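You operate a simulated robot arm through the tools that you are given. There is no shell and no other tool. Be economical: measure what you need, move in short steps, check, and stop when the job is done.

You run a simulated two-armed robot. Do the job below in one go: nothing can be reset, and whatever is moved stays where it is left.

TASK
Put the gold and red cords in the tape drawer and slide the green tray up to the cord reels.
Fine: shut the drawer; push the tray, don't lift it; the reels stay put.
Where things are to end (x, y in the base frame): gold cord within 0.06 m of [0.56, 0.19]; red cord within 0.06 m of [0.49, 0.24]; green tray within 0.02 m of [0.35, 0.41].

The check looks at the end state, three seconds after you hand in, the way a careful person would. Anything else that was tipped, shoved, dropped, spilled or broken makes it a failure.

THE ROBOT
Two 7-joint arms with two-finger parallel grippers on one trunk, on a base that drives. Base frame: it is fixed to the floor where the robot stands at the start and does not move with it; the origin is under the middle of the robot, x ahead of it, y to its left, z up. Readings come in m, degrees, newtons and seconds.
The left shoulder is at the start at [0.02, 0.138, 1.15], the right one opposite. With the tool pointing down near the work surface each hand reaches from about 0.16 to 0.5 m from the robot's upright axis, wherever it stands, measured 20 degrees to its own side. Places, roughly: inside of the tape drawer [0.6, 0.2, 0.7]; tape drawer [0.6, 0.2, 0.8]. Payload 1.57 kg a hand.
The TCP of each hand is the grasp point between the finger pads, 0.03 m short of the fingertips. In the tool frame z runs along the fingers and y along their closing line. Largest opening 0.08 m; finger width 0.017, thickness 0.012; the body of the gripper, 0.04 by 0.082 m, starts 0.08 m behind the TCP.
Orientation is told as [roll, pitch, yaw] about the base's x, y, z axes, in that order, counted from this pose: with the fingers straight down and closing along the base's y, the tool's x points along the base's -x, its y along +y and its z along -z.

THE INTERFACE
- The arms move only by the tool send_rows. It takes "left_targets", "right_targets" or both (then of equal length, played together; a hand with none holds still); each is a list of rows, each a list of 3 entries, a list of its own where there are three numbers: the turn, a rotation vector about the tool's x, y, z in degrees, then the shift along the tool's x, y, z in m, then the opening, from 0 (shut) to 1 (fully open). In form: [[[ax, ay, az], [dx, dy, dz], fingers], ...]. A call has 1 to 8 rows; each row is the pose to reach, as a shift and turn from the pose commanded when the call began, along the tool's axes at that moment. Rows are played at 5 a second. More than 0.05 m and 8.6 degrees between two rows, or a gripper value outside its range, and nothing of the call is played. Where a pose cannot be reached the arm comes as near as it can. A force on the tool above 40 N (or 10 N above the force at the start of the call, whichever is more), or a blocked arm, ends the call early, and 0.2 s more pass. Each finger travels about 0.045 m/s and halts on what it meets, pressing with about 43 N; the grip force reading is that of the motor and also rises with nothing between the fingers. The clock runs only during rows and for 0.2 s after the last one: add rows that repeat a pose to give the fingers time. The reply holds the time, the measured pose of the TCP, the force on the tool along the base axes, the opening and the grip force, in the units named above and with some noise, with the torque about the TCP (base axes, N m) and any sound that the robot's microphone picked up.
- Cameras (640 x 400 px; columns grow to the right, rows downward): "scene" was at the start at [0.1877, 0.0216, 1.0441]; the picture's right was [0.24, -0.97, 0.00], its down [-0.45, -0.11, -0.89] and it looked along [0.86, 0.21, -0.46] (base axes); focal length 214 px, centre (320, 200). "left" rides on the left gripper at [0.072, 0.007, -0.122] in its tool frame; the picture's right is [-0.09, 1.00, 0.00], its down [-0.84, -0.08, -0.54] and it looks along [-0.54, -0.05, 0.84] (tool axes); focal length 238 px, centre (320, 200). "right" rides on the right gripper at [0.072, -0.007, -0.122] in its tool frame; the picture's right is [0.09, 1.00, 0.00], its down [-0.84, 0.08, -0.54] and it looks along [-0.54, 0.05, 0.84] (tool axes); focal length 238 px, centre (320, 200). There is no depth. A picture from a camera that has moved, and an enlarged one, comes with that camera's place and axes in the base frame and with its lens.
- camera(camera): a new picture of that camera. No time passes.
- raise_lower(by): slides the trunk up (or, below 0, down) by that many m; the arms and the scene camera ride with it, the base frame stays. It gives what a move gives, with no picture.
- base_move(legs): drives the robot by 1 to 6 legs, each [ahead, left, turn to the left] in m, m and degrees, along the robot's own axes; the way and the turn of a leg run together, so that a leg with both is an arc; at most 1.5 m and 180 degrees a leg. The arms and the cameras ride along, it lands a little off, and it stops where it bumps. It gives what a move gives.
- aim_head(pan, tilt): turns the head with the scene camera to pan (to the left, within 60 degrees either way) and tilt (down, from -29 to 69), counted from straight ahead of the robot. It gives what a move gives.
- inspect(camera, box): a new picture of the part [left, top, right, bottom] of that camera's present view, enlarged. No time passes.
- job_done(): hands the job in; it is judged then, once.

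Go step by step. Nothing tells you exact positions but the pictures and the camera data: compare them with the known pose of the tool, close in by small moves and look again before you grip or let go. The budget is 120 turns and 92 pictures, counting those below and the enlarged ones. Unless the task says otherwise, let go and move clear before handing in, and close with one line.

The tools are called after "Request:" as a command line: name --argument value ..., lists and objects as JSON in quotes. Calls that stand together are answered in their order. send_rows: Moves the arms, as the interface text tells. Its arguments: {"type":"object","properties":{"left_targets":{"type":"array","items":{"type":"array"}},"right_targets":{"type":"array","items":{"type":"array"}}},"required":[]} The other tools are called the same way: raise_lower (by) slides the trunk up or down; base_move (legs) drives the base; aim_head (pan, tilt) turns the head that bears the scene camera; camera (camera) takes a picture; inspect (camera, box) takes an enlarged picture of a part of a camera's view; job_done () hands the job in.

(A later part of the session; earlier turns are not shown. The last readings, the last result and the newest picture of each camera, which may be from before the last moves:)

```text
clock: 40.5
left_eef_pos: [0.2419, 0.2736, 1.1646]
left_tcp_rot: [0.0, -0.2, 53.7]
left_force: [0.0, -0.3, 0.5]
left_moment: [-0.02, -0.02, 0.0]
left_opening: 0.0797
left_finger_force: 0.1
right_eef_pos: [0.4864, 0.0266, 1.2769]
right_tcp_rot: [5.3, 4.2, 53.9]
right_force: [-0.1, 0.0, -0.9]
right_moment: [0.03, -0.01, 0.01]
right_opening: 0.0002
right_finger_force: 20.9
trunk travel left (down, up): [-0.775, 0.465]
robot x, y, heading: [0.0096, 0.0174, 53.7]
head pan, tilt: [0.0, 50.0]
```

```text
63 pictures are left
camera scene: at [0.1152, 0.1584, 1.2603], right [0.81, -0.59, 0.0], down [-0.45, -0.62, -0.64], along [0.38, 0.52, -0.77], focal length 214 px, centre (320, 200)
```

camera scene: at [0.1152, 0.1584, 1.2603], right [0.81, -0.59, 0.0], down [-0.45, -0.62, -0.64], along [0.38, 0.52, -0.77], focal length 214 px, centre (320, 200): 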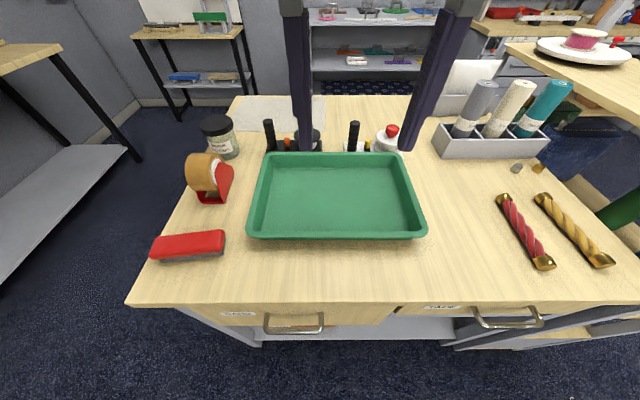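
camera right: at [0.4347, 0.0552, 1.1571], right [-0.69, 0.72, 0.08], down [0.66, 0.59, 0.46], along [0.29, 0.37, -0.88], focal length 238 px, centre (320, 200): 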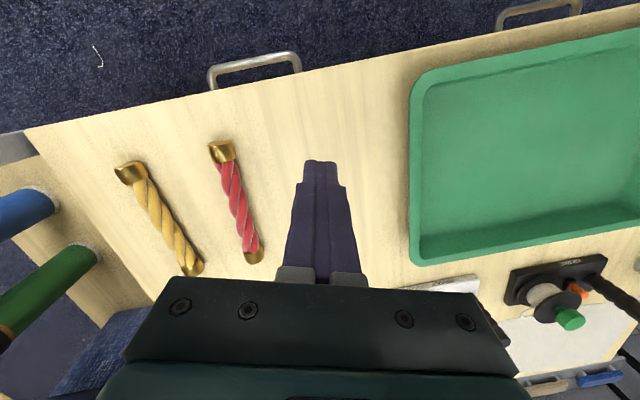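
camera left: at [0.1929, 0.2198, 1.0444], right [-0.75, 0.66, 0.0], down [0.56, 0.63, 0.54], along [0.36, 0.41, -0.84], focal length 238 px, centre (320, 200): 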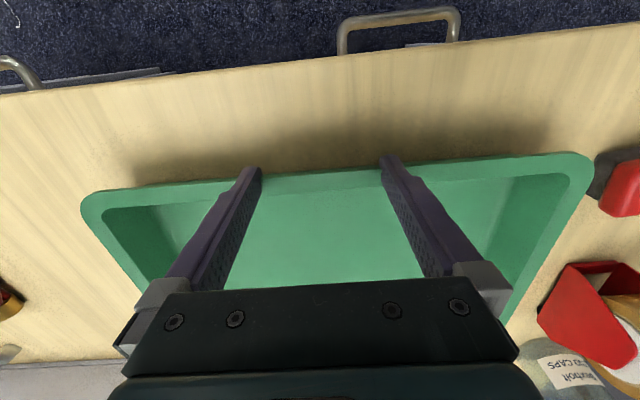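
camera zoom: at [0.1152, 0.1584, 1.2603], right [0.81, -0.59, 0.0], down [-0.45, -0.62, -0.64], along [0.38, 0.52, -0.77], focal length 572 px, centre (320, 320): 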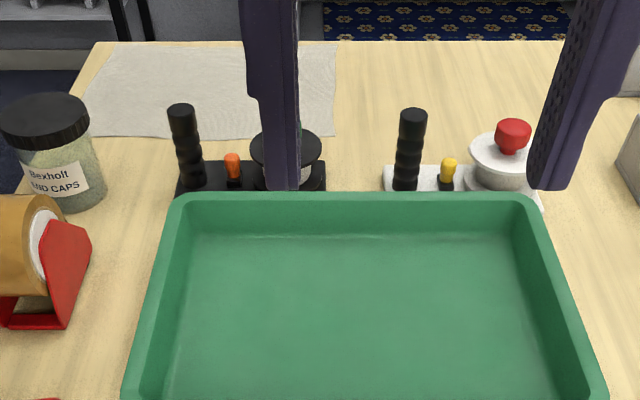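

The tray now measures centred at about n 0.537, p 0.033, i.e. within a centimetre of its goal, with the reels untouched. Next I straighten the right hand and bring it in, so that it clears the shelf when I drive to the right towards the cords.

Request:
send_rows --right_targets '[[[2.5, -2, 0], [-0.03, 0.03, 0], 0], [[5.3, -4.2, 0], [-0.05, 0.06, 0], 0], [[5.3, -4.2, 0], [-0.06, 0.1, 0], 0], [[5.3, -4.2, 0], [-0.06, 0.14, 0], 0], [[5.3, -4.2, 0], [-0.06, 0.18, 0], 0], [[5.3, -4.2, 0], [-0.06, 0.18, 0], 0]]' --left_targets '[[[0, 0, 0], [0, 0.02, 0], 1], [[0, 0, 0], [0, 0.04, 0], 1], [[0, 0, 0], [0, 0.08, 0], 1], [[0, 0, 0], [0, 0.1, 0], 1], [[0, 0, 0], [0, 0.1, 0], 1], [[0, 0, 0], [0, 0.1, 0], 1]]'

Request:
aim_head --pan -50 --tilt 35

Request:
camera --camera "scene"

```text
clock: 41.9
left_eef_pos: [0.1624, 0.3328, 1.1654]
left_tcp_rot: [0.0, -0.1, 53.7]
left_force: [-0.3, 0.1, -0.5]
left_moment: [0.0, 0.0, -0.03]
left_opening: 0.0799
left_finger_force: 0.0
right_eef_pos: [0.3797, 0.1774, 1.2819]
right_tcp_rot: [-0.2, 1.4, 52.9]
right_force: [0.3, 0.3, 0.2]
right_moment: [-0.01, 0.01, -0.02]
right_opening: 0.0
right_finger_force: 20.9
trunk travel left (down, up): [-0.775, 0.465]
robot x, y, heading: [0.0124, 0.0152, 53.9]
head pan, tilt: [0.0, 50.0]
```

```text
clock: 43.0
left_eef_pos: [0.1607, 0.333, 1.1657]
left_tcp_rot: [0.0, -0.1, 53.7]
left_force: [0.3, -0.9, 0.6]
left_moment: [0.01, 0.02, -0.01]
left_opening: 0.0802
left_finger_force: 0.0
right_eef_pos: [0.3785, 0.1788, 1.2815]
right_tcp_rot: [-0.2, 1.4, 53.3]
right_force: [0.5, -0.1, 0.1]
right_moment: [0.01, 0.02, 0.01]
right_opening: 0.0002
right_finger_force: 21.2
trunk travel left (down, up): [-0.775, 0.465]
robot x, y, heading: [0.0141, 0.0147, 54.0]
head pan, tilt: [-50.0, 35.0]
```

```text
62 pictures are left
camera scene: at [0.1575, 0.1021, 1.2821], right [0.07, -1.0, 0.0], down [-0.57, -0.04, -0.82], along [0.82, 0.05, -0.57], focal length 214 px, centre (320, 200)
```

scene: 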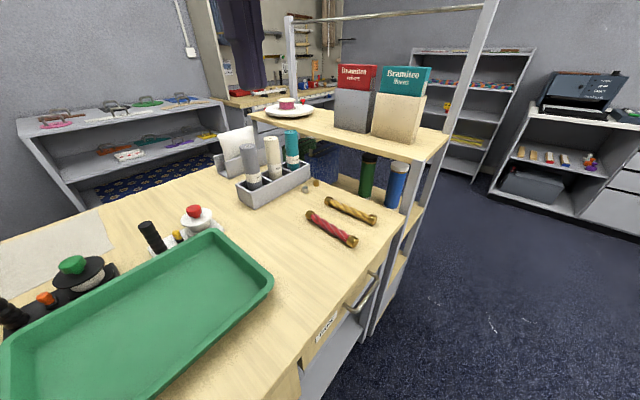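

The shelf's upright stands just beyond the bench's right corner, so the arms must stay left of it. I'll pick both cords with the right hand from a stance 0.25 m to the right, and drive there now.

Request:
base_move --legs '[[-0.02, -0.25, 0]]'

Request:
aim_head --pan -15 --tilt 55

Request:
camera --camera "scene"

Request:
camera --camera "right"

```text
clock: 44.9
left_eef_pos: [0.3523, 0.1678, 1.1665]
left_tcp_rot: [-0.1, -0.1, 53.7]
left_force: [0.2, 0.3, 0.1]
left_moment: [-0.01, 0.01, -0.04]
left_opening: 0.0799
left_finger_force: 0.0
right_eef_pos: [0.5671, 0.0146, 1.2811]
right_tcp_rot: [-0.3, 1.4, 53.5]
right_force: [-0.2, 0.5, -0.1]
right_moment: [0.0, 0.04, -0.02]
right_opening: 0.0
right_finger_force: 21.0
trunk travel left (down, up): [-0.775, 0.465]
robot x, y, heading: [0.2002, -0.1495, 53.5]
head pan, tilt: [-50.0, 35.0]
```

```text
clock: 45.9
left_eef_pos: [0.3518, 0.1692, 1.1651]
left_tcp_rot: [0.0, -0.1, 53.7]
left_force: [1.0, 0.0, -0.2]
left_moment: [-0.04, 0.0, -0.01]
left_opening: 0.08
left_finger_force: 0.2
right_eef_pos: [0.5669, 0.0158, 1.2806]
right_tcp_rot: [-0.4, 1.4, 53.5]
right_force: [-0.7, -0.4, 0.2]
right_moment: [0.02, -0.04, 0.0]
right_opening: 0.0001
right_finger_force: 20.8
trunk travel left (down, up): [-0.775, 0.465]
robot x, y, heading: [0.204, -0.1493, 53.9]
head pan, tilt: [-15.0, 55.0]
```

```text
61 pictures are left
camera scene: at [0.3157, -0.023, 1.2539], right [0.62, -0.78, 0.0], down [-0.64, -0.51, -0.57], along [0.45, 0.36, -0.82], focal length 214 px, centre (320, 200)
```

scene: 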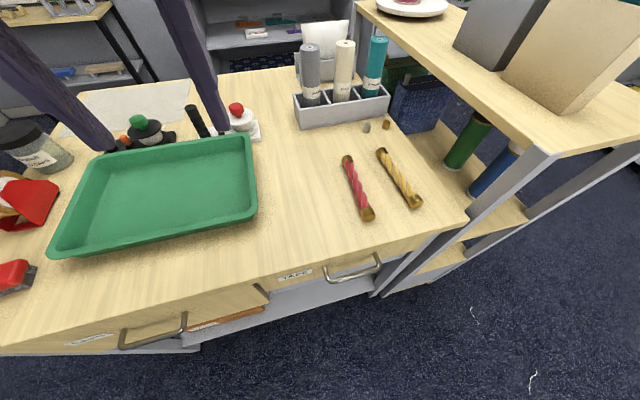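

```text
60 pictures are left
camera right: at [0.5298, -0.0448, 1.4042], right [-0.85, 0.52, 0.0], down [0.44, 0.73, 0.52], along [0.27, 0.44, -0.85], focal length 238 px, centre (320, 200)
```

right: 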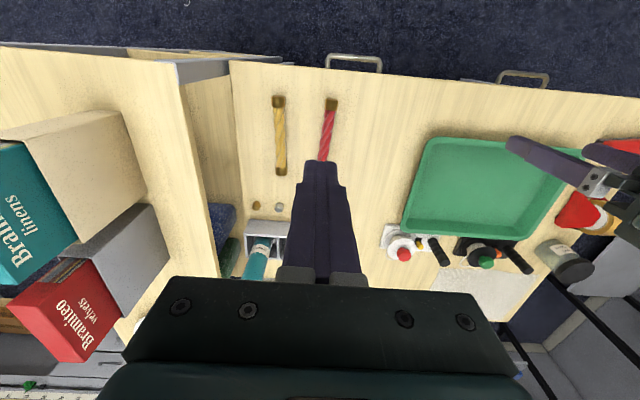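

With the bench top at z ≈ 0.865, the red cord's middle comes out at about (0.604, 0.103), lying at 49°, and the gold one at (0.686, 0.047), lying at 55°. I raise the left hand, lower the trunk and open the right hand over the red cord.

Request:
send_rows --left_targets '[[[0, 0, 0], [0, 0, -0.05], 0.5], [[0, 0, 0], [0, 0, -0.1], 0], [[0, 0, 0], [0, 0, -0.1], 0], [[0, 0, 0], [0, 0, -0.1], 0]]' --right_targets '[[[0, -1.4, 0], [-0.03, 0.01, 0], 0.3], [[0, -1.4, 2], [-0.05, 0.02, 0], 0.6], [[0, -1.4, 4.5], [-0.06, 0.024, 0], 1], [[0, -1.4, 4.5], [-0.06, 0.024, 0], 1]]'

Request:
raise_lower --by -0.25

Request:
camera --camera "right"

Request:
camera --camera "scene"

```text
clock: 46.9
left_eef_pos: [0.3507, 0.1687, 1.2678]
left_tcp_rot: [0.0, -0.1, 53.7]
left_force: [0.1, 0.9, 0.4]
left_moment: [0.01, -0.03, -0.01]
left_opening: 0.0
left_finger_force: 3.4
right_eef_pos: [0.583, 0.0781, 1.28]
right_tcp_rot: [-0.3, -0.2, 49.0]
right_force: [-0.6, -0.6, 0.7]
right_moment: [0.02, 0.04, -0.04]
right_opening: 0.0801
right_finger_force: 0.0
trunk travel left (down, up): [-0.775, 0.465]
robot x, y, heading: [0.2004, -0.1474, 53.6]
head pan, tilt: [-15.0, 55.0]
```

```text
clock: 49.5
left_eef_pos: [0.3506, 0.1685, 1.0155]
left_tcp_rot: [0.0, -0.1, 53.8]
left_force: [0.7, 0.2, -0.5]
left_moment: [-0.01, -0.01, -0.03]
left_opening: 0.0
left_finger_force: 21.2
right_eef_pos: [0.5824, 0.0775, 1.0289]
right_tcp_rot: [-0.4, 0.0, 49.1]
right_force: [-0.4, 0.7, 0.5]
right_moment: [0.0, 0.01, 0.0]
right_opening: 0.08
right_finger_force: 0.1
trunk travel left (down, up): [-0.525, 0.715]
robot x, y, heading: [0.1994, -0.1479, 53.6]
head pan, tilt: [-15.0, 55.0]
```

```text
59 pictures are left
camera right: at [0.5394, 0.0188, 1.1511], right [-0.81, 0.58, -0.01], down [0.49, 0.68, 0.54], along [0.32, 0.44, -0.84], focal length 238 px, centre (320, 200)
```

right: 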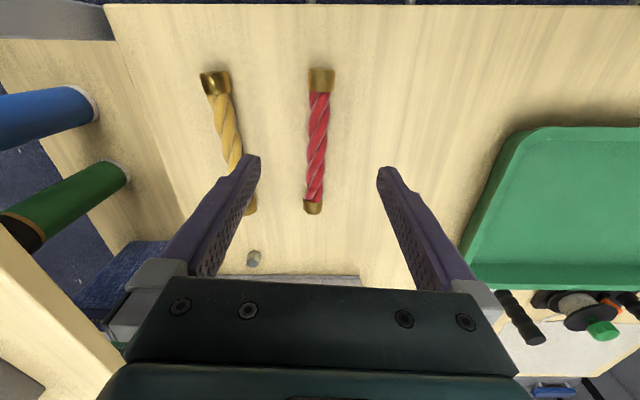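

```text
58 pictures are left
camera scene: at [0.3156, -0.0229, 1.0039], right [0.63, -0.78, 0.0], down [-0.64, -0.51, -0.57], along [0.45, 0.36, -0.82], focal length 214 px, centre (320, 200)
```

scene: 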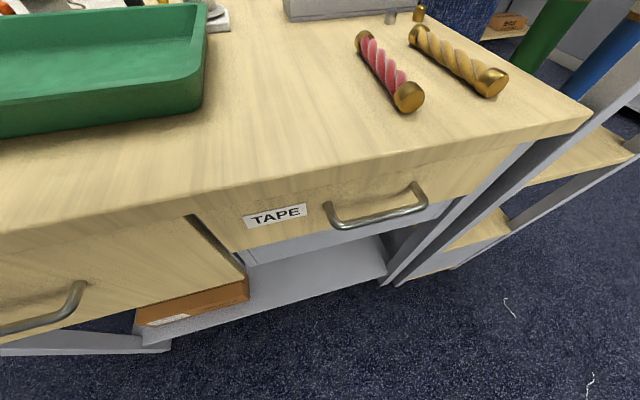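

The right-hand view confirms the red cord along (0.556, 0.041)–(0.657, 0.165). I descend over it, a little to the near side of its middle.

Request:
send_rows --right_targets '[[[0, 0, -1.5], [-0.007, 0, 0.03], 1], [[0, 0, -1.5], [-0.015, -0.002, 0.06], 1], [[0, 0, -1.5], [-0.015, -0.002, 0.09], 1], [[0, 0, -1.5], [-0.015, -0.002, 0.115], 1], [[0, 0, -1.5], [-0.015, -0.002, 0.128], 1], [[0, 0, -1.5], [-0.015, -0.002, 0.128], 1]]'

Request:
camera --camera "right"

Request:
inspect --camera "scene" --box '[300, 0, 540, 150]'

```text
clock: 50.9
left_eef_pos: [0.3506, 0.1682, 1.0162]
left_tcp_rot: [0.0, -0.1, 53.7]
left_force: [-0.1, 0.7, -0.3]
left_moment: [0.0, 0.0, 0.03]
left_opening: 0.0
left_finger_force: 21.0
right_eef_pos: [0.5945, 0.0886, 0.9011]
right_tcp_rot: [-0.3, 0.0, 50.5]
right_force: [0.1, 0.1, 0.2]
right_moment: [0.0, 0.0, -0.02]
right_opening: 0.0802
right_finger_force: 0.1
trunk travel left (down, up): [-0.525, 0.715]
robot x, y, heading: [0.1988, -0.147, 53.9]
head pan, tilt: [-15.0, 55.0]
```

```text
57 pictures are left
camera right: at [0.5527, 0.0276, 1.0227], right [-0.83, 0.56, -0.01], down [0.47, 0.7, 0.54], along [0.31, 0.45, -0.84], focal length 238 px, centre (320, 200)
```

right: 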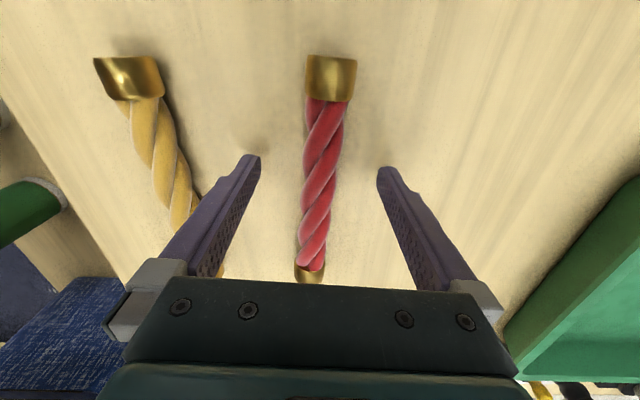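

```text
2.67 times, centred on (420, 75) of scene
camera zoom: at [0.3156, -0.0229, 1.0039], right [0.63, -0.78, 0.0], down [-0.64, -0.51, -0.57], along [0.45, 0.36, -0.82], focal length 572 px, centre (53, 533)
```

zoom: 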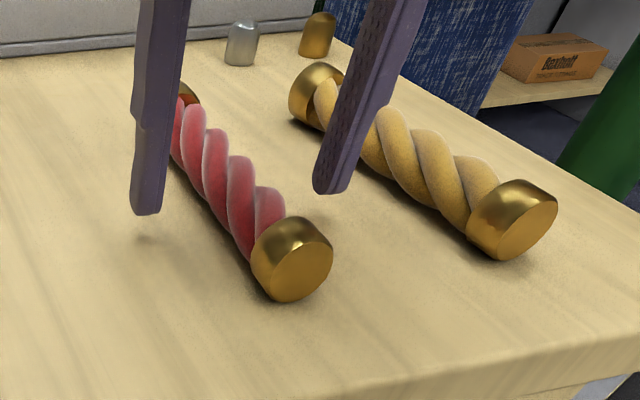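

The fingers straddle the red cord with tips just above the bench. I close on it and lift.

Request:
send_rows --right_targets '[[[0, 0, 0], [0, 0, 0], 0], [[0, 0, 0], [0, 0, 0], 0], [[0, 0, 0], [0, 0, 0], 0], [[0, 0, 0], [0, 0, 0], 0], [[0, 0, 0], [0, 0, 0], 0], [[0, 0, 0], [0, 0, -0.04], 0], [[0, 0, 0], [0, 0, -0.08], 0], [[0, 0, 0], [0, 0, -0.1], 0]]'

Request:
camera --camera "right"

```text
clock: 52.7
left_eef_pos: [0.3512, 0.1676, 1.0174]
left_tcp_rot: [0.1, -0.2, 53.9]
left_force: [0.3, -0.3, 0.0]
left_moment: [-0.02, 0.0, -0.01]
left_opening: 0.0
left_finger_force: 21.7
right_eef_pos: [0.5947, 0.0885, 1.0014]
right_tcp_rot: [-0.2, 0.0, 50.5]
right_force: [-0.6, -0.6, -1.7]
right_moment: [-0.01, 0.02, 0.01]
right_opening: 0.0271
right_finger_force: 37.4
trunk travel left (down, up): [-0.525, 0.715]
robot x, y, heading: [0.2001, -0.1464, 53.5]
head pan, tilt: [-15.0, 55.0]
```

```text
55 pictures are left
camera right: at [0.5531, 0.0276, 1.1233], right [-0.83, 0.56, -0.01], down [0.47, 0.7, 0.54], along [0.31, 0.45, -0.84], focal length 238 px, centre (320, 200)
```

right: 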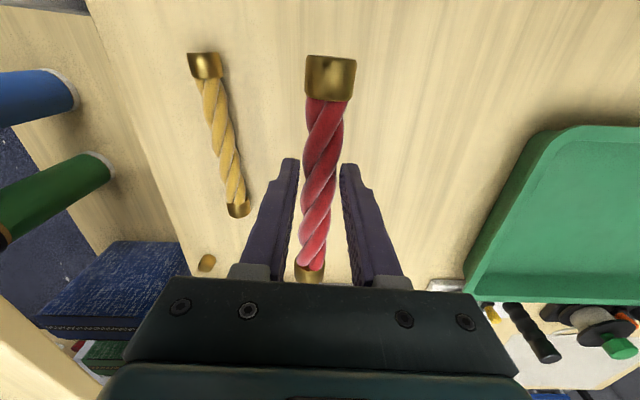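

The red cord is held. I draw the right hand back and drive back and to the right so that the left hand comes in front of the drawer handle (bar at about p 0.31–0.43, n 0.27, z 0.79).

Request:
send_rows --right_targets '[[[0, 0, 0], [0.04, 0.01, 0], 0], [[0, 0, 0], [0.08, 0.025, 0], 0], [[0, 0, 0], [0.09, 0.03, 0], 0], [[0, 0, 0], [0.09, 0.03, 0], 0]]'

Request:
base_move --legs '[[-0.09, 0, 0], [0, -0.15, 0]]'

Request:
camera --camera "left"

Request:
camera --camera "scene"

```text
clock: 53.7
left_eef_pos: [0.3506, 0.1686, 1.0172]
left_tcp_rot: [0.0, -0.1, 53.8]
left_force: [0.7, 0.2, 0.0]
left_moment: [-0.01, -0.01, -0.01]
left_opening: 0.0
left_finger_force: 21.5
right_eef_pos: [0.5152, 0.0363, 1.002]
right_tcp_rot: [-0.4, 0.0, 50.4]
right_force: [0.2, 0.4, -1.4]
right_moment: [-0.04, 0.02, 0.04]
right_opening: 0.0271
right_finger_force: 38.4
trunk travel left (down, up): [-0.525, 0.715]
robot x, y, heading: [0.1993, -0.1489, 53.6]
head pan, tilt: [-15.0, 55.0]
```

```text
clock: 55.8
left_eef_pos: [0.4173, 0.0074, 1.0176]
left_tcp_rot: [0.0, 0.0, 53.8]
left_force: [0.0, 0.7, -0.5]
left_moment: [-0.01, -0.01, 0.01]
left_opening: 0.0
left_finger_force: 21.9
right_eef_pos: [0.5811, -0.1239, 1.0017]
right_tcp_rot: [-0.5, 0.0, 50.5]
right_force: [-0.3, 0.9, -1.2]
right_moment: [-0.02, 0.02, 0.0]
right_opening: 0.0268
right_finger_force: 37.3
trunk travel left (down, up): [-0.525, 0.715]
robot x, y, heading: [0.267, -0.3123, 53.8]
head pan, tilt: [-15.0, 55.0]
```

```text
54 pictures are left
camera left: at [0.3678, -0.0461, 1.1373], right [-0.75, 0.66, 0.0], down [0.56, 0.63, 0.54], along [0.36, 0.41, -0.84], focal length 238 px, centre (320, 200)
```

left: 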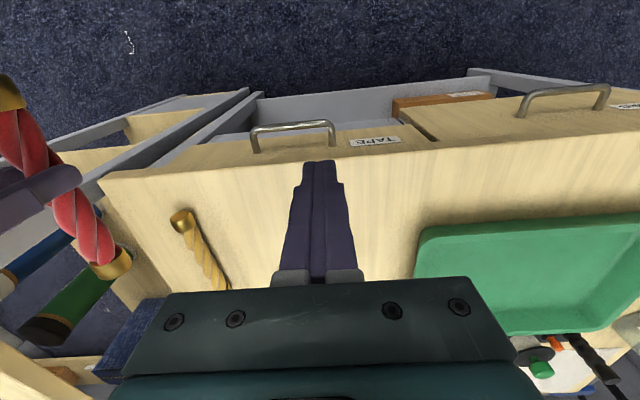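

```text
53 pictures are left
camera scene: at [0.382, -0.1837, 1.0039], right [0.63, -0.78, 0.0], down [-0.64, -0.51, -0.57], along [0.45, 0.36, -0.82], focal length 214 px, centre (320, 200)
```

scene: 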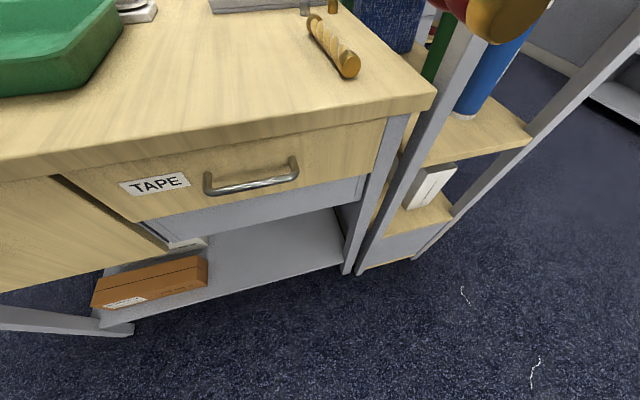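

The handle is in the left-hand view just ahead of the fingers. I zoom in on it to measure the gap between bar and drawer face.

Request:
inspect --camera "left" --box '[220, 90, 420, 215]'

Request:
inspect --camera "scene" --box '[110, 120, 350, 270]'

```text
3.20 times, centred on (320, 152) of left
camera zoom: at [0.3678, -0.0461, 1.1373], right [-0.75, 0.66, 0.0], down [0.56, 0.63, 0.54], along [0.36, 0.41, -0.84], focal length 763 px, centre (320, 352)
```

zoom: 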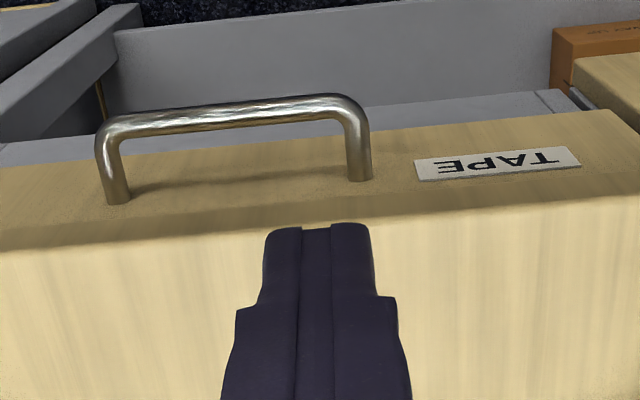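

```text
2.67 times, centred on (230, 195) of scene
camera zoom: at [0.382, -0.1837, 1.0039], right [0.63, -0.78, 0.0], down [-0.64, -0.51, -0.57], along [0.45, 0.36, -0.82], focal length 572 px, centre (560, 213)
```

zoom: 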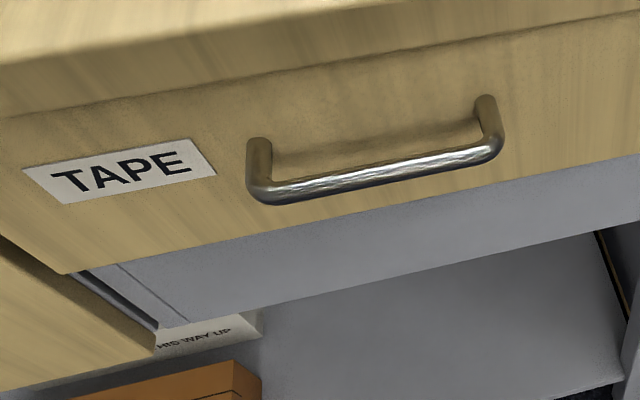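

The gap behind the bar is about 3 cm, but the bench top overhangs it slightly, so I'll slip the closed fingers behind the bar tilted 15° forward. First the pose above it.

Request:
send_rows --left_targets '[[[0, -5, 0], [0, -0.02, 0.03], 0], [[0, -10, 0], [0, -0.043, 0.06], 0], [[0, -15, 0], [0, -0.043, 0.088], 0], [[0, -15, 0], [0, -0.043, 0.088], 0]]'

Request:
camera --camera "left"

Request:
camera --camera "scene"

```text
clock: 56.8
left_eef_pos: [0.4513, -0.0183, 0.929]
left_tcp_rot: [-0.1, -15.3, 53.7]
left_force: [0.4, -0.7, 0.1]
left_moment: [-0.03, -0.02, -0.02]
left_opening: 0.0
left_finger_force: 21.3
right_eef_pos: [0.5811, -0.1237, 1.0014]
right_tcp_rot: [-0.4, 0.1, 50.5]
right_force: [0.9, 0.0, -0.6]
right_moment: [-0.02, 0.02, -0.01]
right_opening: 0.0271
right_finger_force: 37.6
trunk travel left (down, up): [-0.525, 0.715]
robot x, y, heading: [0.269, -0.3089, 53.8]
head pan, tilt: [-15.0, 55.0]
```

```text
50 pictures are left
camera left: at [0.3853, -0.0956, 1.0267], right [-0.75, 0.66, 0.02], down [0.46, 0.49, 0.74], along [0.48, 0.57, -0.67], focal length 238 px, centre (320, 200)
```

left: 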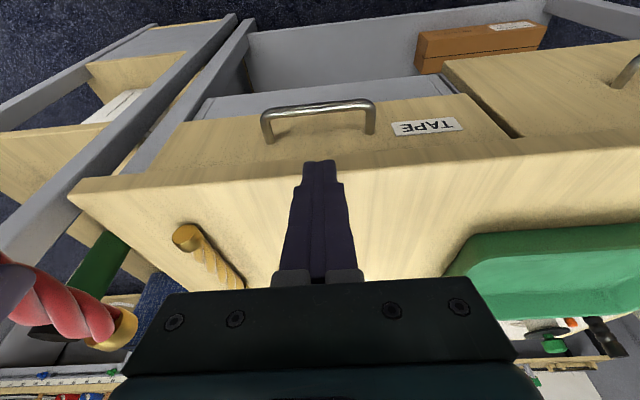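

```text
49 pictures are left
camera scene: at [0.3818, -0.1835, 1.0039], right [0.63, -0.78, 0.0], down [-0.64, -0.51, -0.57], along [0.45, 0.36, -0.82], focal length 214 px, centre (320, 200)
```

scene: 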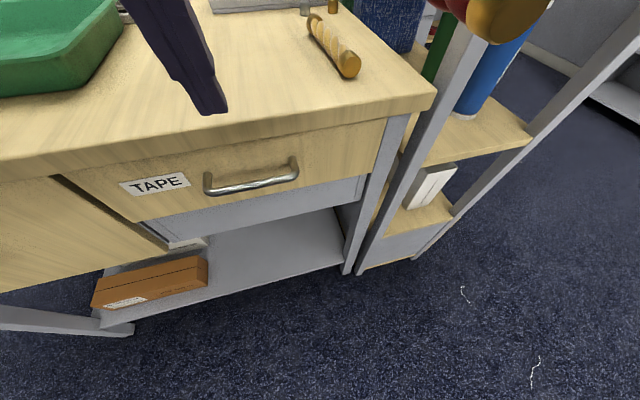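

The hand is aligned as planned. I advance along the finger direction most of the way and look.

Request:
send_rows --left_targets '[[[0, 0, 0], [0, 0, 0.03], 0], [[0, 0, 0], [0, 0, 0.06], 0], [[0, 0, 0], [0, 0, 0.085], 0], [[0, 0, 0], [0, 0, 0.085], 0]]'

Request:
inspect --camera "left" --box '[220, 60, 420, 185]'

Request:
inspect --camera "scene" --box '[110, 80, 350, 230]'

```text
clock: 57.8
left_eef_pos: [0.464, -0.0003, 0.8457]
left_tcp_rot: [-0.1, -15.1, 53.7]
left_force: [-0.7, 0.2, 0.6]
left_moment: [-0.01, -0.04, -0.03]
left_opening: 0.0001
left_finger_force: 21.3
right_eef_pos: [0.5802, -0.1244, 1.002]
right_tcp_rot: [-0.4, 0.0, 50.5]
right_force: [0.5, -0.4, -1.6]
right_moment: [-0.02, 0.02, 0.0]
right_opening: 0.0271
right_finger_force: 37.2
trunk travel left (down, up): [-0.525, 0.715]
robot x, y, heading: [0.2691, -0.3087, 53.8]
head pan, tilt: [-15.0, 55.0]
```

```text
3.20 times, centred on (320, 122) of left
camera zoom: at [0.3982, -0.0772, 0.9439], right [-0.75, 0.66, 0.02], down [0.46, 0.49, 0.74], along [0.48, 0.57, -0.67], focal length 763 px, centre (320, 448)
```

zoom: 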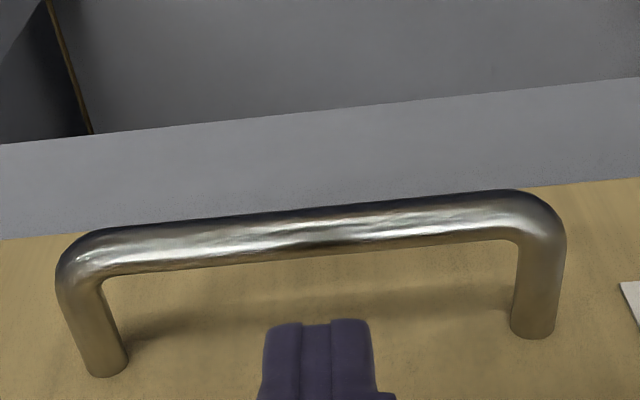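

```text
2.67 times, centred on (230, 155) of scene
camera zoom: at [0.3818, -0.1836, 1.0039], right [0.63, -0.78, 0.0], down [-0.64, -0.51, -0.57], along [0.45, 0.36, -0.82], focal length 572 px, centre (560, 320)
```

zoom: 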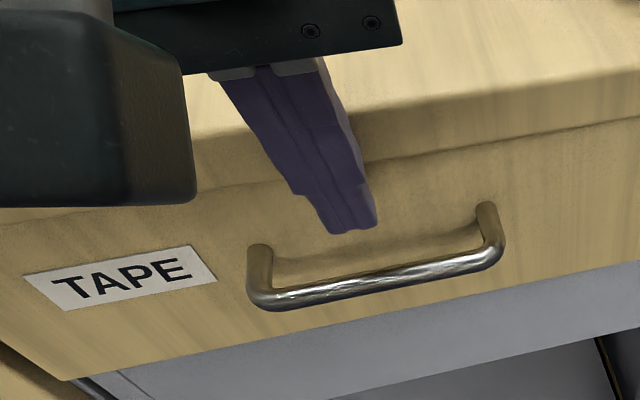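

The tips point into the gap behind the bar. I insert the rest and then pull back 2 cm as a test.

Request:
send_rows --left_targets '[[[0, 0, 0], [0, 0, 0.02], 0], [[0, 0, 0], [0, 0, 0.045], 0], [[0, 0, 0], [0, 0, 0.045], 0]]'

Request:
inspect --camera "scene" --box '[110, 80, 350, 230]'

```text
clock: 58.5
left_eef_pos: [0.4723, 0.0094, 0.8019]
left_tcp_rot: [0.0, -15.1, 53.7]
left_force: [1.0, 0.7, 0.6]
left_moment: [0.03, -0.04, 0.02]
left_opening: 0.0001
left_finger_force: 21.5
right_eef_pos: [0.5822, -0.1233, 1.0013]
right_tcp_rot: [-0.4, -0.2, 50.5]
right_force: [-0.1, -0.1, -1.4]
right_moment: [-0.04, 0.06, -0.03]
right_opening: 0.0271
right_finger_force: 37.9
trunk travel left (down, up): [-0.525, 0.715]
robot x, y, heading: [0.267, -0.3067, 53.8]
head pan, tilt: [-15.0, 55.0]
```

```text
2.67 times, centred on (230, 155) of scene
camera zoom: at [0.382, -0.1833, 1.0039], right [0.63, -0.78, 0.0], down [-0.64, -0.51, -0.57], along [0.45, 0.36, -0.82], focal length 572 px, centre (560, 320)
```

zoom: 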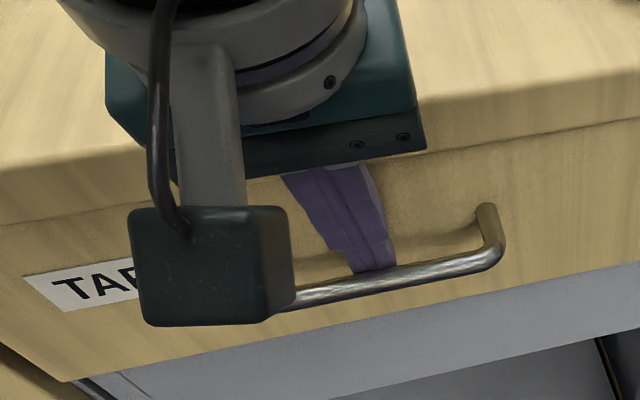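

The fingers are hooked behind the bar. I pull 3 cm with the arm to test.

Request:
send_rows --left_targets '[[[0, 0, 0], [0.0097, 0, -0.0026], 0], [[0, 0, 0], [0.0193, 0, -0.0052], 0], [[0, 0, 0], [0.029, 0, -0.0078], 0], [[0, 0, 0], [0.0386, 0, -0.0104], 0], [[0, 0, 0], [0.0386, 0, -0.0104], 0]]'

Request:
camera --camera "scene"

```text
clock: 59.8
left_eef_pos: [0.4488, -0.0223, 0.8028]
left_tcp_rot: [0.1, -15.1, 53.7]
left_force: [0.3, 0.1, 0.0]
left_moment: [-0.03, -0.02, 0.0]
left_opening: 0.0001
left_finger_force: 21.1
right_eef_pos: [0.5821, -0.1236, 1.0011]
right_tcp_rot: [-0.4, -0.1, 50.5]
right_force: [-0.7, 0.4, -0.8]
right_moment: [0.0, 0.01, 0.02]
right_opening: 0.0272
right_finger_force: 38.0
trunk travel left (down, up): [-0.525, 0.715]
robot x, y, heading: [0.2672, -0.3127, 53.8]
head pan, tilt: [-15.0, 55.0]
```

```text
45 pictures are left
camera scene: at [0.3818, -0.1835, 1.0039], right [0.63, -0.78, 0.0], down [-0.64, -0.51, -0.57], along [0.45, 0.36, -0.82], focal length 214 px, centre (320, 200)
```

scene: 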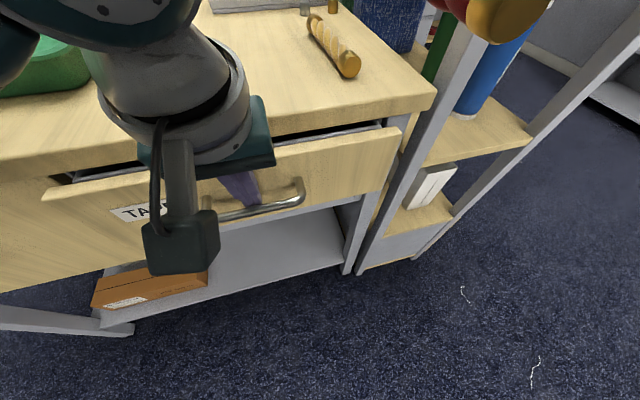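

The drawer is coming open. I continue the pull by driving straight back 0.2 m with the hand hooked.

Request:
base_move --legs '[[-0.1, 0, 0], [-0.1, 0, 0]]'

Request:
aim_head --pan 0 --tilt 50

Request:
camera --camera "scene"

```text
clock: 61.6
left_eef_pos: [0.3295, -0.1851, 0.8025]
left_tcp_rot: [-0.1, -15.1, 53.9]
left_force: [0.5, 0.5, -0.4]
left_moment: [0.02, -0.02, 0.03]
left_opening: 0.0
left_finger_force: 21.3
right_eef_pos: [0.4644, -0.2854, 1.0006]
right_tcp_rot: [-0.4, 0.1, 50.6]
right_force: [1.0, -0.1, -0.3]
right_moment: [-0.01, 0.02, 0.03]
right_opening: 0.0273
right_finger_force: 37.6
trunk travel left (down, up): [-0.525, 0.715]
robot x, y, heading: [0.1513, -0.4729, 53.9]
head pan, tilt: [-15.0, 55.0]
```

```text
clock: 62.4
left_eef_pos: [0.3301, -0.1835, 0.8028]
left_tcp_rot: [0.1, -15.1, 53.8]
left_force: [1.1, -0.2, 0.0]
left_moment: [-0.03, -0.06, -0.02]
left_opening: 0.0
left_finger_force: 21.6
right_eef_pos: [0.4627, -0.2846, 1.0004]
right_tcp_rot: [-0.4, 0.0, 50.6]
right_force: [-0.2, -0.1, -1.4]
right_moment: [-0.03, 0.0, -0.03]
right_opening: 0.0269
right_finger_force: 37.4
trunk travel left (down, up): [-0.525, 0.715]
robot x, y, heading: [0.149, -0.4694, 53.7]
head pan, tilt: [0.0, 50.0]
```

```text
44 pictures are left
camera scene: at [0.253, -0.3279, 1.0103], right [0.81, -0.59, 0.0], down [-0.45, -0.62, -0.64], along [0.38, 0.52, -0.77], focal length 214 px, centre (320, 200)
```

scene: 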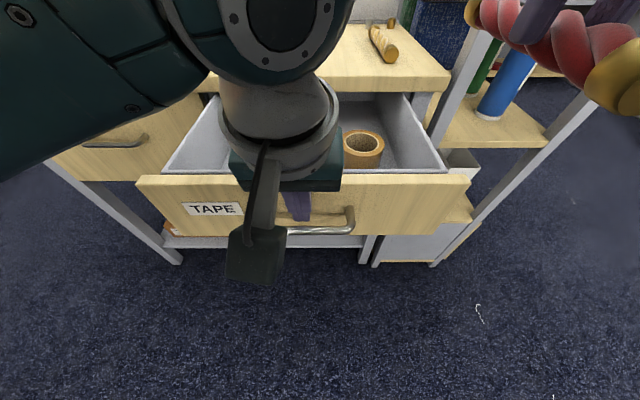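

The drawer is open about 0.23 m, with a roll of tape inside towards the right. I unhook the left hand and lift it away for a clear view.

Request:
send_rows --left_targets '[[[0, 0, 0], [-0.007, 0, 0], 0], [[0, 0, 0], [-0.007, 0, -0.04], 0], [[0, 0, 0], [-0.007, 0, -0.08], 0], [[0, 0, 0], [-0.007, 0, -0.13], 0], [[0, 5, 0], [-0.007, 0.04, -0.16], 0], [[0, 10, 0], [-0.007, 0.08, -0.19], 0], [[0, 15, 0], [-0.007, 0.12, -0.2], 0], [[0, 15, 0], [-0.007, 0.14, -0.2], 0]]'

Request:
camera --camera "scene"

```text
clock: 63.5
left_eef_pos: [0.3139, -0.1965, 0.9227]
left_tcp_rot: [0.7, -15.7, 55.2]
left_force: [12.7, 12.2, -21.1]
left_moment: [0.8, -0.03, 0.44]
left_opening: 0.0001
left_finger_force: 21.5
right_eef_pos: [0.4628, -0.2848, 1.0006]
right_tcp_rot: [-0.4, -0.1, 50.7]
right_force: [-0.9, 0.0, -0.6]
right_moment: [-0.01, 0.02, -0.01]
right_opening: 0.0269
right_finger_force: 37.8
trunk travel left (down, up): [-0.525, 0.715]
robot x, y, heading: [0.1476, -0.4704, 53.5]
head pan, tilt: [0.0, 50.0]
stopped in row 5 (left hand): the force on the tool passed its limit at 105 N (the readings are from after the stop); the commanded pose is now the measured one
```

```text
43 pictures are left
camera scene: at [0.2531, -0.3265, 1.0124], right [0.81, -0.58, 0.0], down [-0.44, -0.61, -0.66], along [0.39, 0.54, -0.75], focal length 214 px, centre (320, 200)
```

scene: 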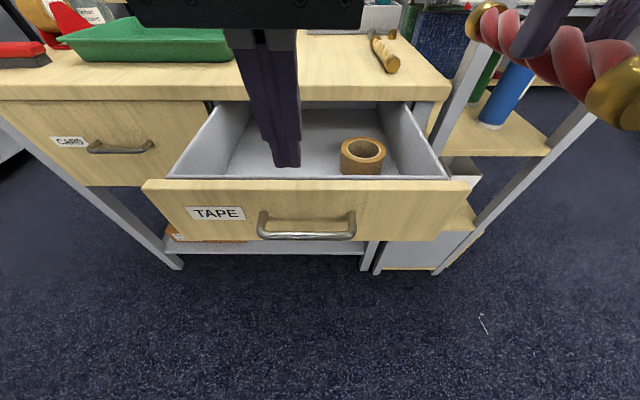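

The hand's camera touched my head again. I move the hand forward first, then up and to the left.

Request:
send_rows --left_targets '[[[0, 0, 0], [-0.04, 0, 0], 0], [[0, 4, 0], [-0.07, 0.02, 0], 0], [[0, 8, 0], [-0.1, 0.05, -0.03], 0], [[0, 12, 0], [-0.11, 0.09, -0.06], 0], [[0, 15.7, 0], [-0.12, 0.13, -0.09], 0], [[0, 15.7, 0], [-0.12, 0.16, -0.1], 0], [[0, 15.7, 0], [-0.12, 0.16, -0.1], 0]]'

Request:
camera --camera "scene"

Request:
camera --camera "right"

```text
refused: row 3 steps farther than a row can; nothing moved
```

```text
42 pictures are left
camera scene: at [0.2531, -0.3265, 1.0124], right [0.81, -0.58, 0.0], down [-0.44, -0.61, -0.66], along [0.39, 0.54, -0.75], focal length 214 px, centre (320, 200)
```

scene: 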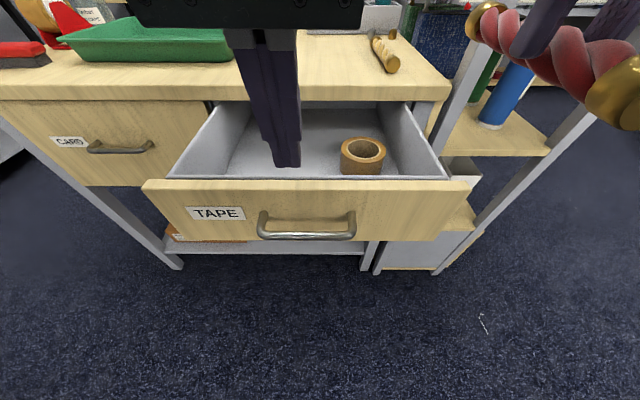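

```text
41 pictures are left
camera right: at [0.4211, -0.3455, 1.1226], right [-0.83, 0.56, -0.01], down [0.47, 0.7, 0.54], along [0.31, 0.45, -0.84], focal length 238 px, centre (320, 200)
```

right: 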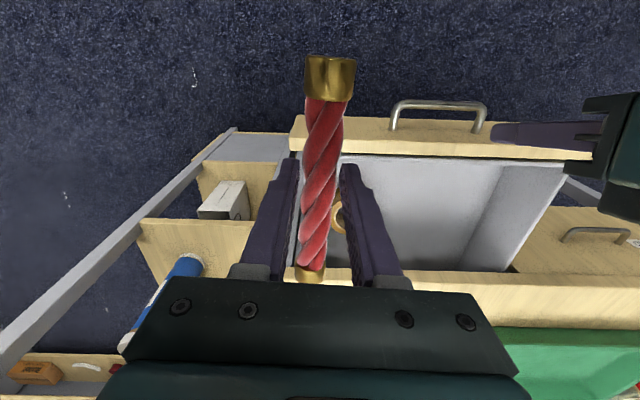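

Nothing moved, as one row was too long. I send the same retreat in smaller steps.

Request:
send_rows --left_targets '[[[0, 0, 0], [-0.03, 0, 0], 0], [[0, 3, 0], [-0.06, 0.015, 0], 0], [[0, 6, 0], [-0.085, 0.04, -0.02], 0], [[0, 9, 0], [-0.1, 0.07, -0.045], 0], [[0, 12, 0], [-0.11, 0.1, -0.07], 0], [[0, 15.7, 0], [-0.12, 0.13, -0.09], 0], [[0, 15.7, 0], [-0.12, 0.16, -0.1], 0], [[0, 15.7, 0], [-0.12, 0.16, -0.1], 0]]'

Request:
camera --camera "scene"

```text
clock: 65.3
left_eef_pos: [0.2354, -0.0365, 1.0484]
left_tcp_rot: [0.7, 1.0, 54.5]
left_force: [0.3, 0.2, 0.6]
left_moment: [0.0, 0.02, 0.0]
left_opening: 0.0002
left_finger_force: 21.6
right_eef_pos: [0.4624, -0.2845, 1.0014]
right_tcp_rot: [-0.4, -0.1, 50.6]
right_force: [-0.7, -0.1, -1.0]
right_moment: [-0.02, 0.01, -0.01]
right_opening: 0.0274
right_finger_force: 38.5
trunk travel left (down, up): [-0.525, 0.715]
robot x, y, heading: [0.1486, -0.4693, 53.6]
head pan, tilt: [0.0, 50.0]
```

```text
40 pictures are left
camera scene: at [0.253, -0.3278, 1.0104], right [0.81, -0.59, 0.0], down [-0.45, -0.62, -0.64], along [0.38, 0.52, -0.77], focal length 214 px, centre (320, 200)
```

scene: 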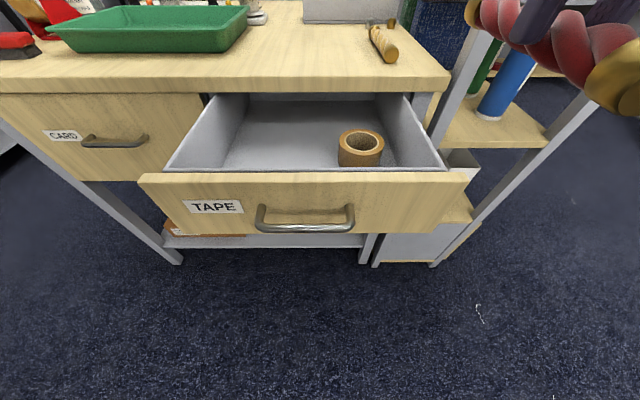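

The drawer floor is clear at left and centre, with the tape roll further right. I drive left and slightly closer so that the right hand with the red cord comes over the drawer.

Request:
base_move --legs '[[0, 0.2, 0], [0.09, 0, 0]]'

Request:
camera --camera "scene"

Request:
camera --camera "right"

```text
clock: 67.6
left_eef_pos: [0.1261, 0.1555, 1.0477]
left_tcp_rot: [0.7, 0.9, 55.0]
left_force: [0.1, -0.3, -0.3]
left_moment: [0.01, 0.01, 0.0]
left_opening: 0.0003
left_finger_force: 20.9
right_eef_pos: [0.3544, -0.0935, 1.0018]
right_tcp_rot: [-0.4, -0.1, 50.6]
right_force: [1.1, -0.1, -0.8]
right_moment: [-0.01, 0.01, 0.01]
right_opening: 0.0271
right_finger_force: 37.6
trunk travel left (down, up): [-0.525, 0.715]
robot x, y, heading: [0.0437, -0.281, 53.9]
head pan, tilt: [0.0, 50.0]
```

```text
39 pictures are left
camera scene: at [0.1448, -0.1365, 1.0104], right [0.81, -0.59, 0.0], down [-0.45, -0.62, -0.64], along [0.38, 0.52, -0.77], focal length 214 px, centre (320, 200)
```

scene: 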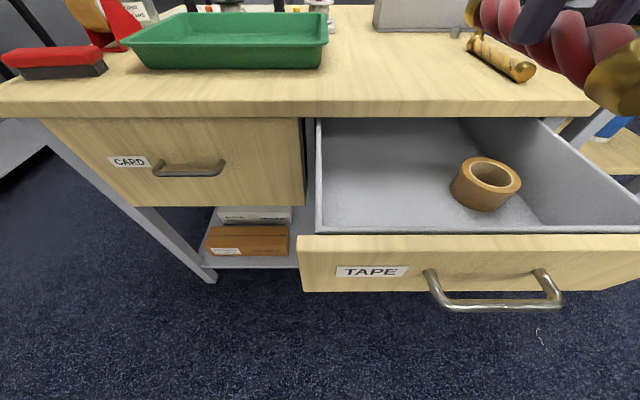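

```text
38 pictures are left
camera right: at [0.313, -0.1538, 1.1228], right [-0.83, 0.56, -0.01], down [0.47, 0.7, 0.54], along [0.31, 0.45, -0.84], focal length 238 px, centre (320, 200)
```

right: 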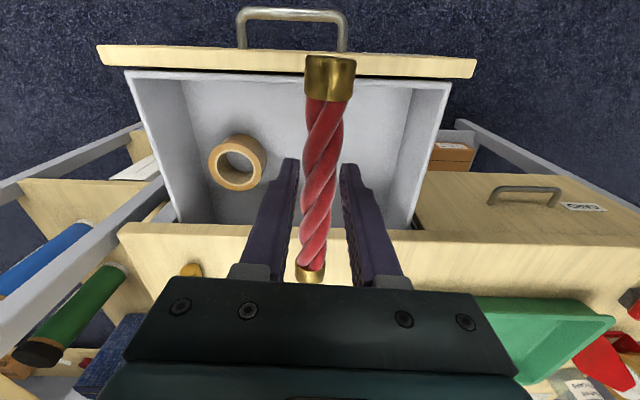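

The red cord hangs over the drawer. I align it with the drawer, move to the left half (p ≈ 0.265) clear of the bench edge, and lower partway.

Request:
send_rows --right_targets '[[[0, 0, -1.5], [-0.018, 0.039, 0], 0], [[0, 0, -3.1], [-0.037, 0.078, 0], 0], [[0, 0, -3.1], [-0.037, 0.078, 0.04], 0], [[0, 0, -3.1], [-0.037, 0.078, 0.08], 0], [[0, 0, -3.1], [-0.037, 0.078, 0.12], 0], [[0, 0, -3.1], [-0.037, 0.078, 0.14], 0], [[0, 0, -3.1], [-0.037, 0.078, 0.14], 0]]'

Request:
camera --camera "right"

Request:
camera --camera "scene"

```text
clock: 69.2
left_eef_pos: [0.1256, 0.1556, 1.0484]
left_tcp_rot: [0.7, 1.0, 54.9]
left_force: [-0.2, 0.4, 0.7]
left_moment: [0.01, 0.0, -0.01]
left_opening: 0.0
left_finger_force: 21.8
right_eef_pos: [0.3183, -0.0161, 0.8603]
right_tcp_rot: [-0.3, 0.0, 53.8]
right_force: [-0.1, 0.3, -0.2]
right_moment: [-0.04, 0.02, 0.03]
right_opening: 0.0272
right_finger_force: 37.9
trunk travel left (down, up): [-0.525, 0.715]
robot x, y, heading: [0.0418, -0.2786, 53.9]
head pan, tilt: [0.0, 50.0]
```

```text
37 pictures are left
camera right: at [0.28, -0.0785, 0.9818], right [-0.86, 0.52, -0.01], down [0.43, 0.72, 0.54], along [0.28, 0.46, -0.84], focal length 238 px, centre (320, 200)
```

right: 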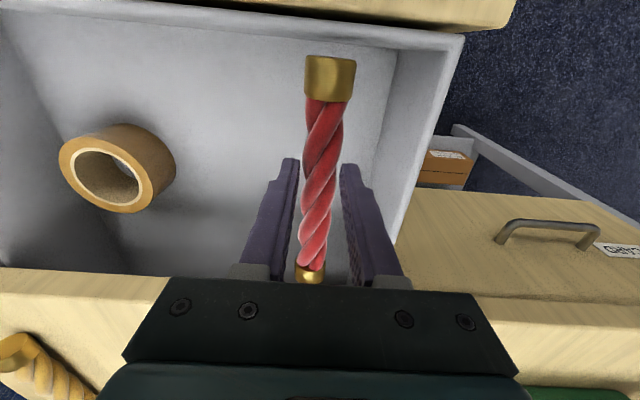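

```text
36 pictures are left
camera scene: at [0.1446, -0.1367, 1.0104], right [0.81, -0.59, 0.0], down [-0.45, -0.62, -0.64], along [0.38, 0.52, -0.77], focal length 214 px, centre (320, 200)
```

scene: 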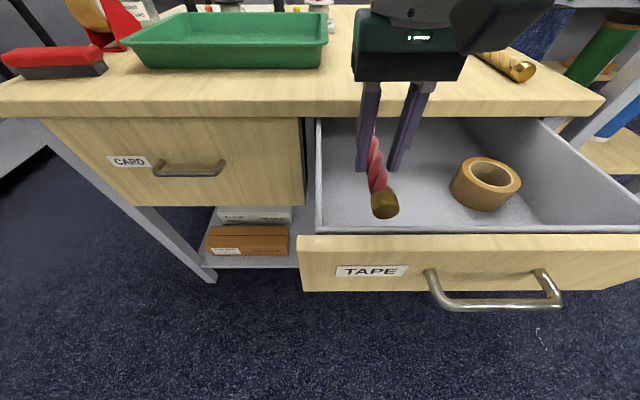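

The cord is well placed over the left half of the drawer. I lower it further and slide it forward under the bench edge, watching for floor contact.

Request:
send_rows --right_targets '[[[0, 0, 0], [0, 0, 0.03], 0], [[0, 0, 0], [0, 0, 0.06], 0], [[0, 0, 0], [-0.015, 0, 0.075], 0], [[0, 0, 0], [-0.03, 0, 0.085], 0], [[0, 0, 0], [-0.033, 0, 0.095], 0], [[0, 0, 0], [-0.033, 0, 0.105], 0], [[0, 0, 0], [-0.033, 0, 0.105], 0]]'

Request:
camera --camera "right"

Request:
camera --camera "scene"

```text
clock: 70.7
left_eef_pos: [0.1281, 0.1554, 1.0485]
left_tcp_rot: [0.5, 1.0, 55.0]
left_force: [0.2, -0.5, 0.0]
left_moment: [0.03, 0.0, -0.01]
left_opening: 0.0
left_finger_force: 21.5
right_eef_pos: [0.343, 0.0162, 0.7626]
right_tcp_rot: [-0.2, -0.6, 53.6]
right_force: [2.4, -2.6, 24.1]
right_moment: [-0.4, 0.24, 0.04]
right_opening: 0.0273
right_finger_force: 38.1
trunk travel left (down, up): [-0.525, 0.715]
robot x, y, heading: [0.0395, -0.2792, 53.6]
head pan, tilt: [0.0, 50.0]
stopped in row 7 (right hand): the force on the tool passed its limit at 42 N (the readings are from after the stop); the commanded pose is now the measured one
```

```text
35 pictures are left
camera right: at [0.3033, -0.0489, 0.8828], right [-0.86, 0.52, 0.0], down [0.43, 0.72, 0.55], along [0.29, 0.47, -0.83], focal length 238 px, centre (320, 200)
```

right: 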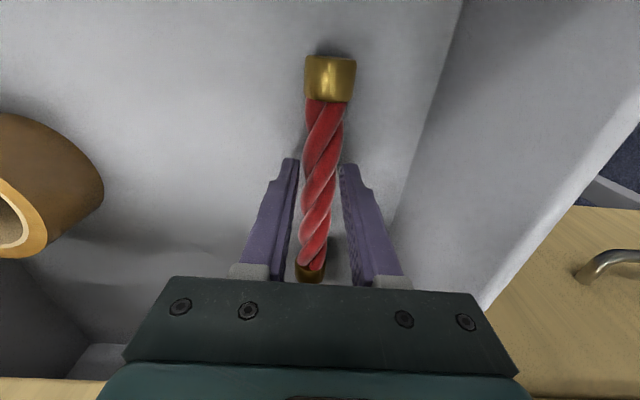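

```text
34 pictures are left
camera scene: at [0.146, -0.1365, 1.0107], right [0.81, -0.59, 0.0], down [-0.45, -0.62, -0.64], along [0.38, 0.52, -0.77], focal length 214 px, centre (320, 200)
```

scene: 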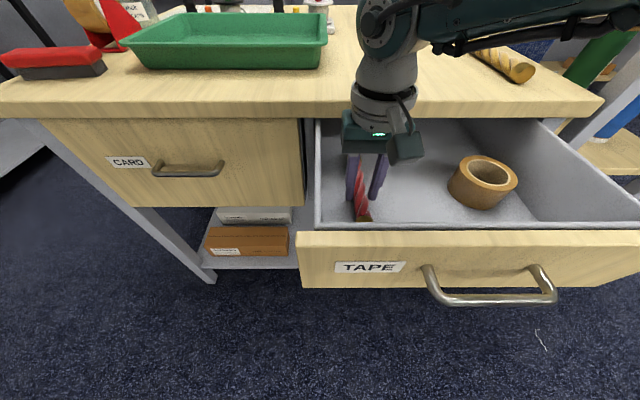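

The cord rests on the drawer floor at about p 0.267. I ease up slightly, open partway, and lift out toward the robot.

Request:
send_rows --right_targets '[[[0, 0, 0], [0, 0, -0.003], 0.3], [[0, 0, 0], [0, 0, -0.003], 0.6], [[0, 0, 0], [0, 0, -0.003], 0.6], [[0, 0, 0], [0, 0, -0.02], 0.6], [[0, 0, 0], [0.01, 0, -0.05], 0.6], [[0, 0, 0], [0.03, 0, -0.09], 0.6], [[0, 0, 0], [0.03, 0, -0.13], 0.6], [[0, 0, 0], [0.03, 0, -0.17], 0.6]]'

Request:
camera --camera "right"

Request:
camera --camera "scene"

```text
clock: 72.5
left_eef_pos: [0.1271, 0.1556, 1.0476]
left_tcp_rot: [0.6, 1.0, 54.9]
left_force: [-0.4, -0.3, 0.1]
left_moment: [-0.01, 0.01, 0.01]
left_opening: 0.0001
left_finger_force: 21.0
right_eef_pos: [0.3203, -0.0128, 0.9295]
right_tcp_rot: [-0.3, -0.5, 53.6]
right_force: [0.5, -0.4, -0.6]
right_moment: [-0.03, -0.03, -0.01]
right_opening: 0.0482
right_finger_force: 0.1
trunk travel left (down, up): [-0.525, 0.715]
robot x, y, heading: [0.0407, -0.2812, 53.6]
head pan, tilt: [0.0, 50.0]
```

```text
33 pictures are left
camera right: at [0.2814, -0.0754, 1.0505], right [-0.86, 0.52, 0.0], down [0.43, 0.72, 0.55], along [0.29, 0.47, -0.84], focal length 238 px, centre (320, 200)
```

right: 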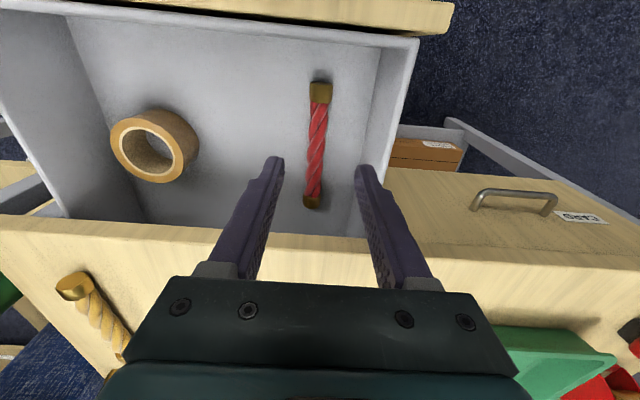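

```text
32 pictures are left
camera scene: at [0.1448, -0.1366, 1.0104], right [0.81, -0.59, 0.0], down [-0.45, -0.62, -0.64], along [0.38, 0.52, -0.77], focal length 214 px, centre (320, 200)
```

scene: 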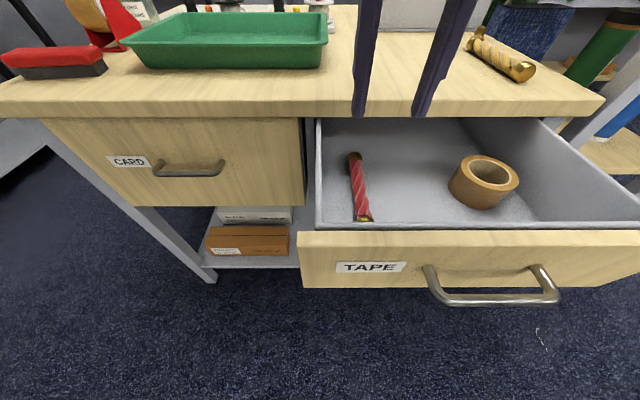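

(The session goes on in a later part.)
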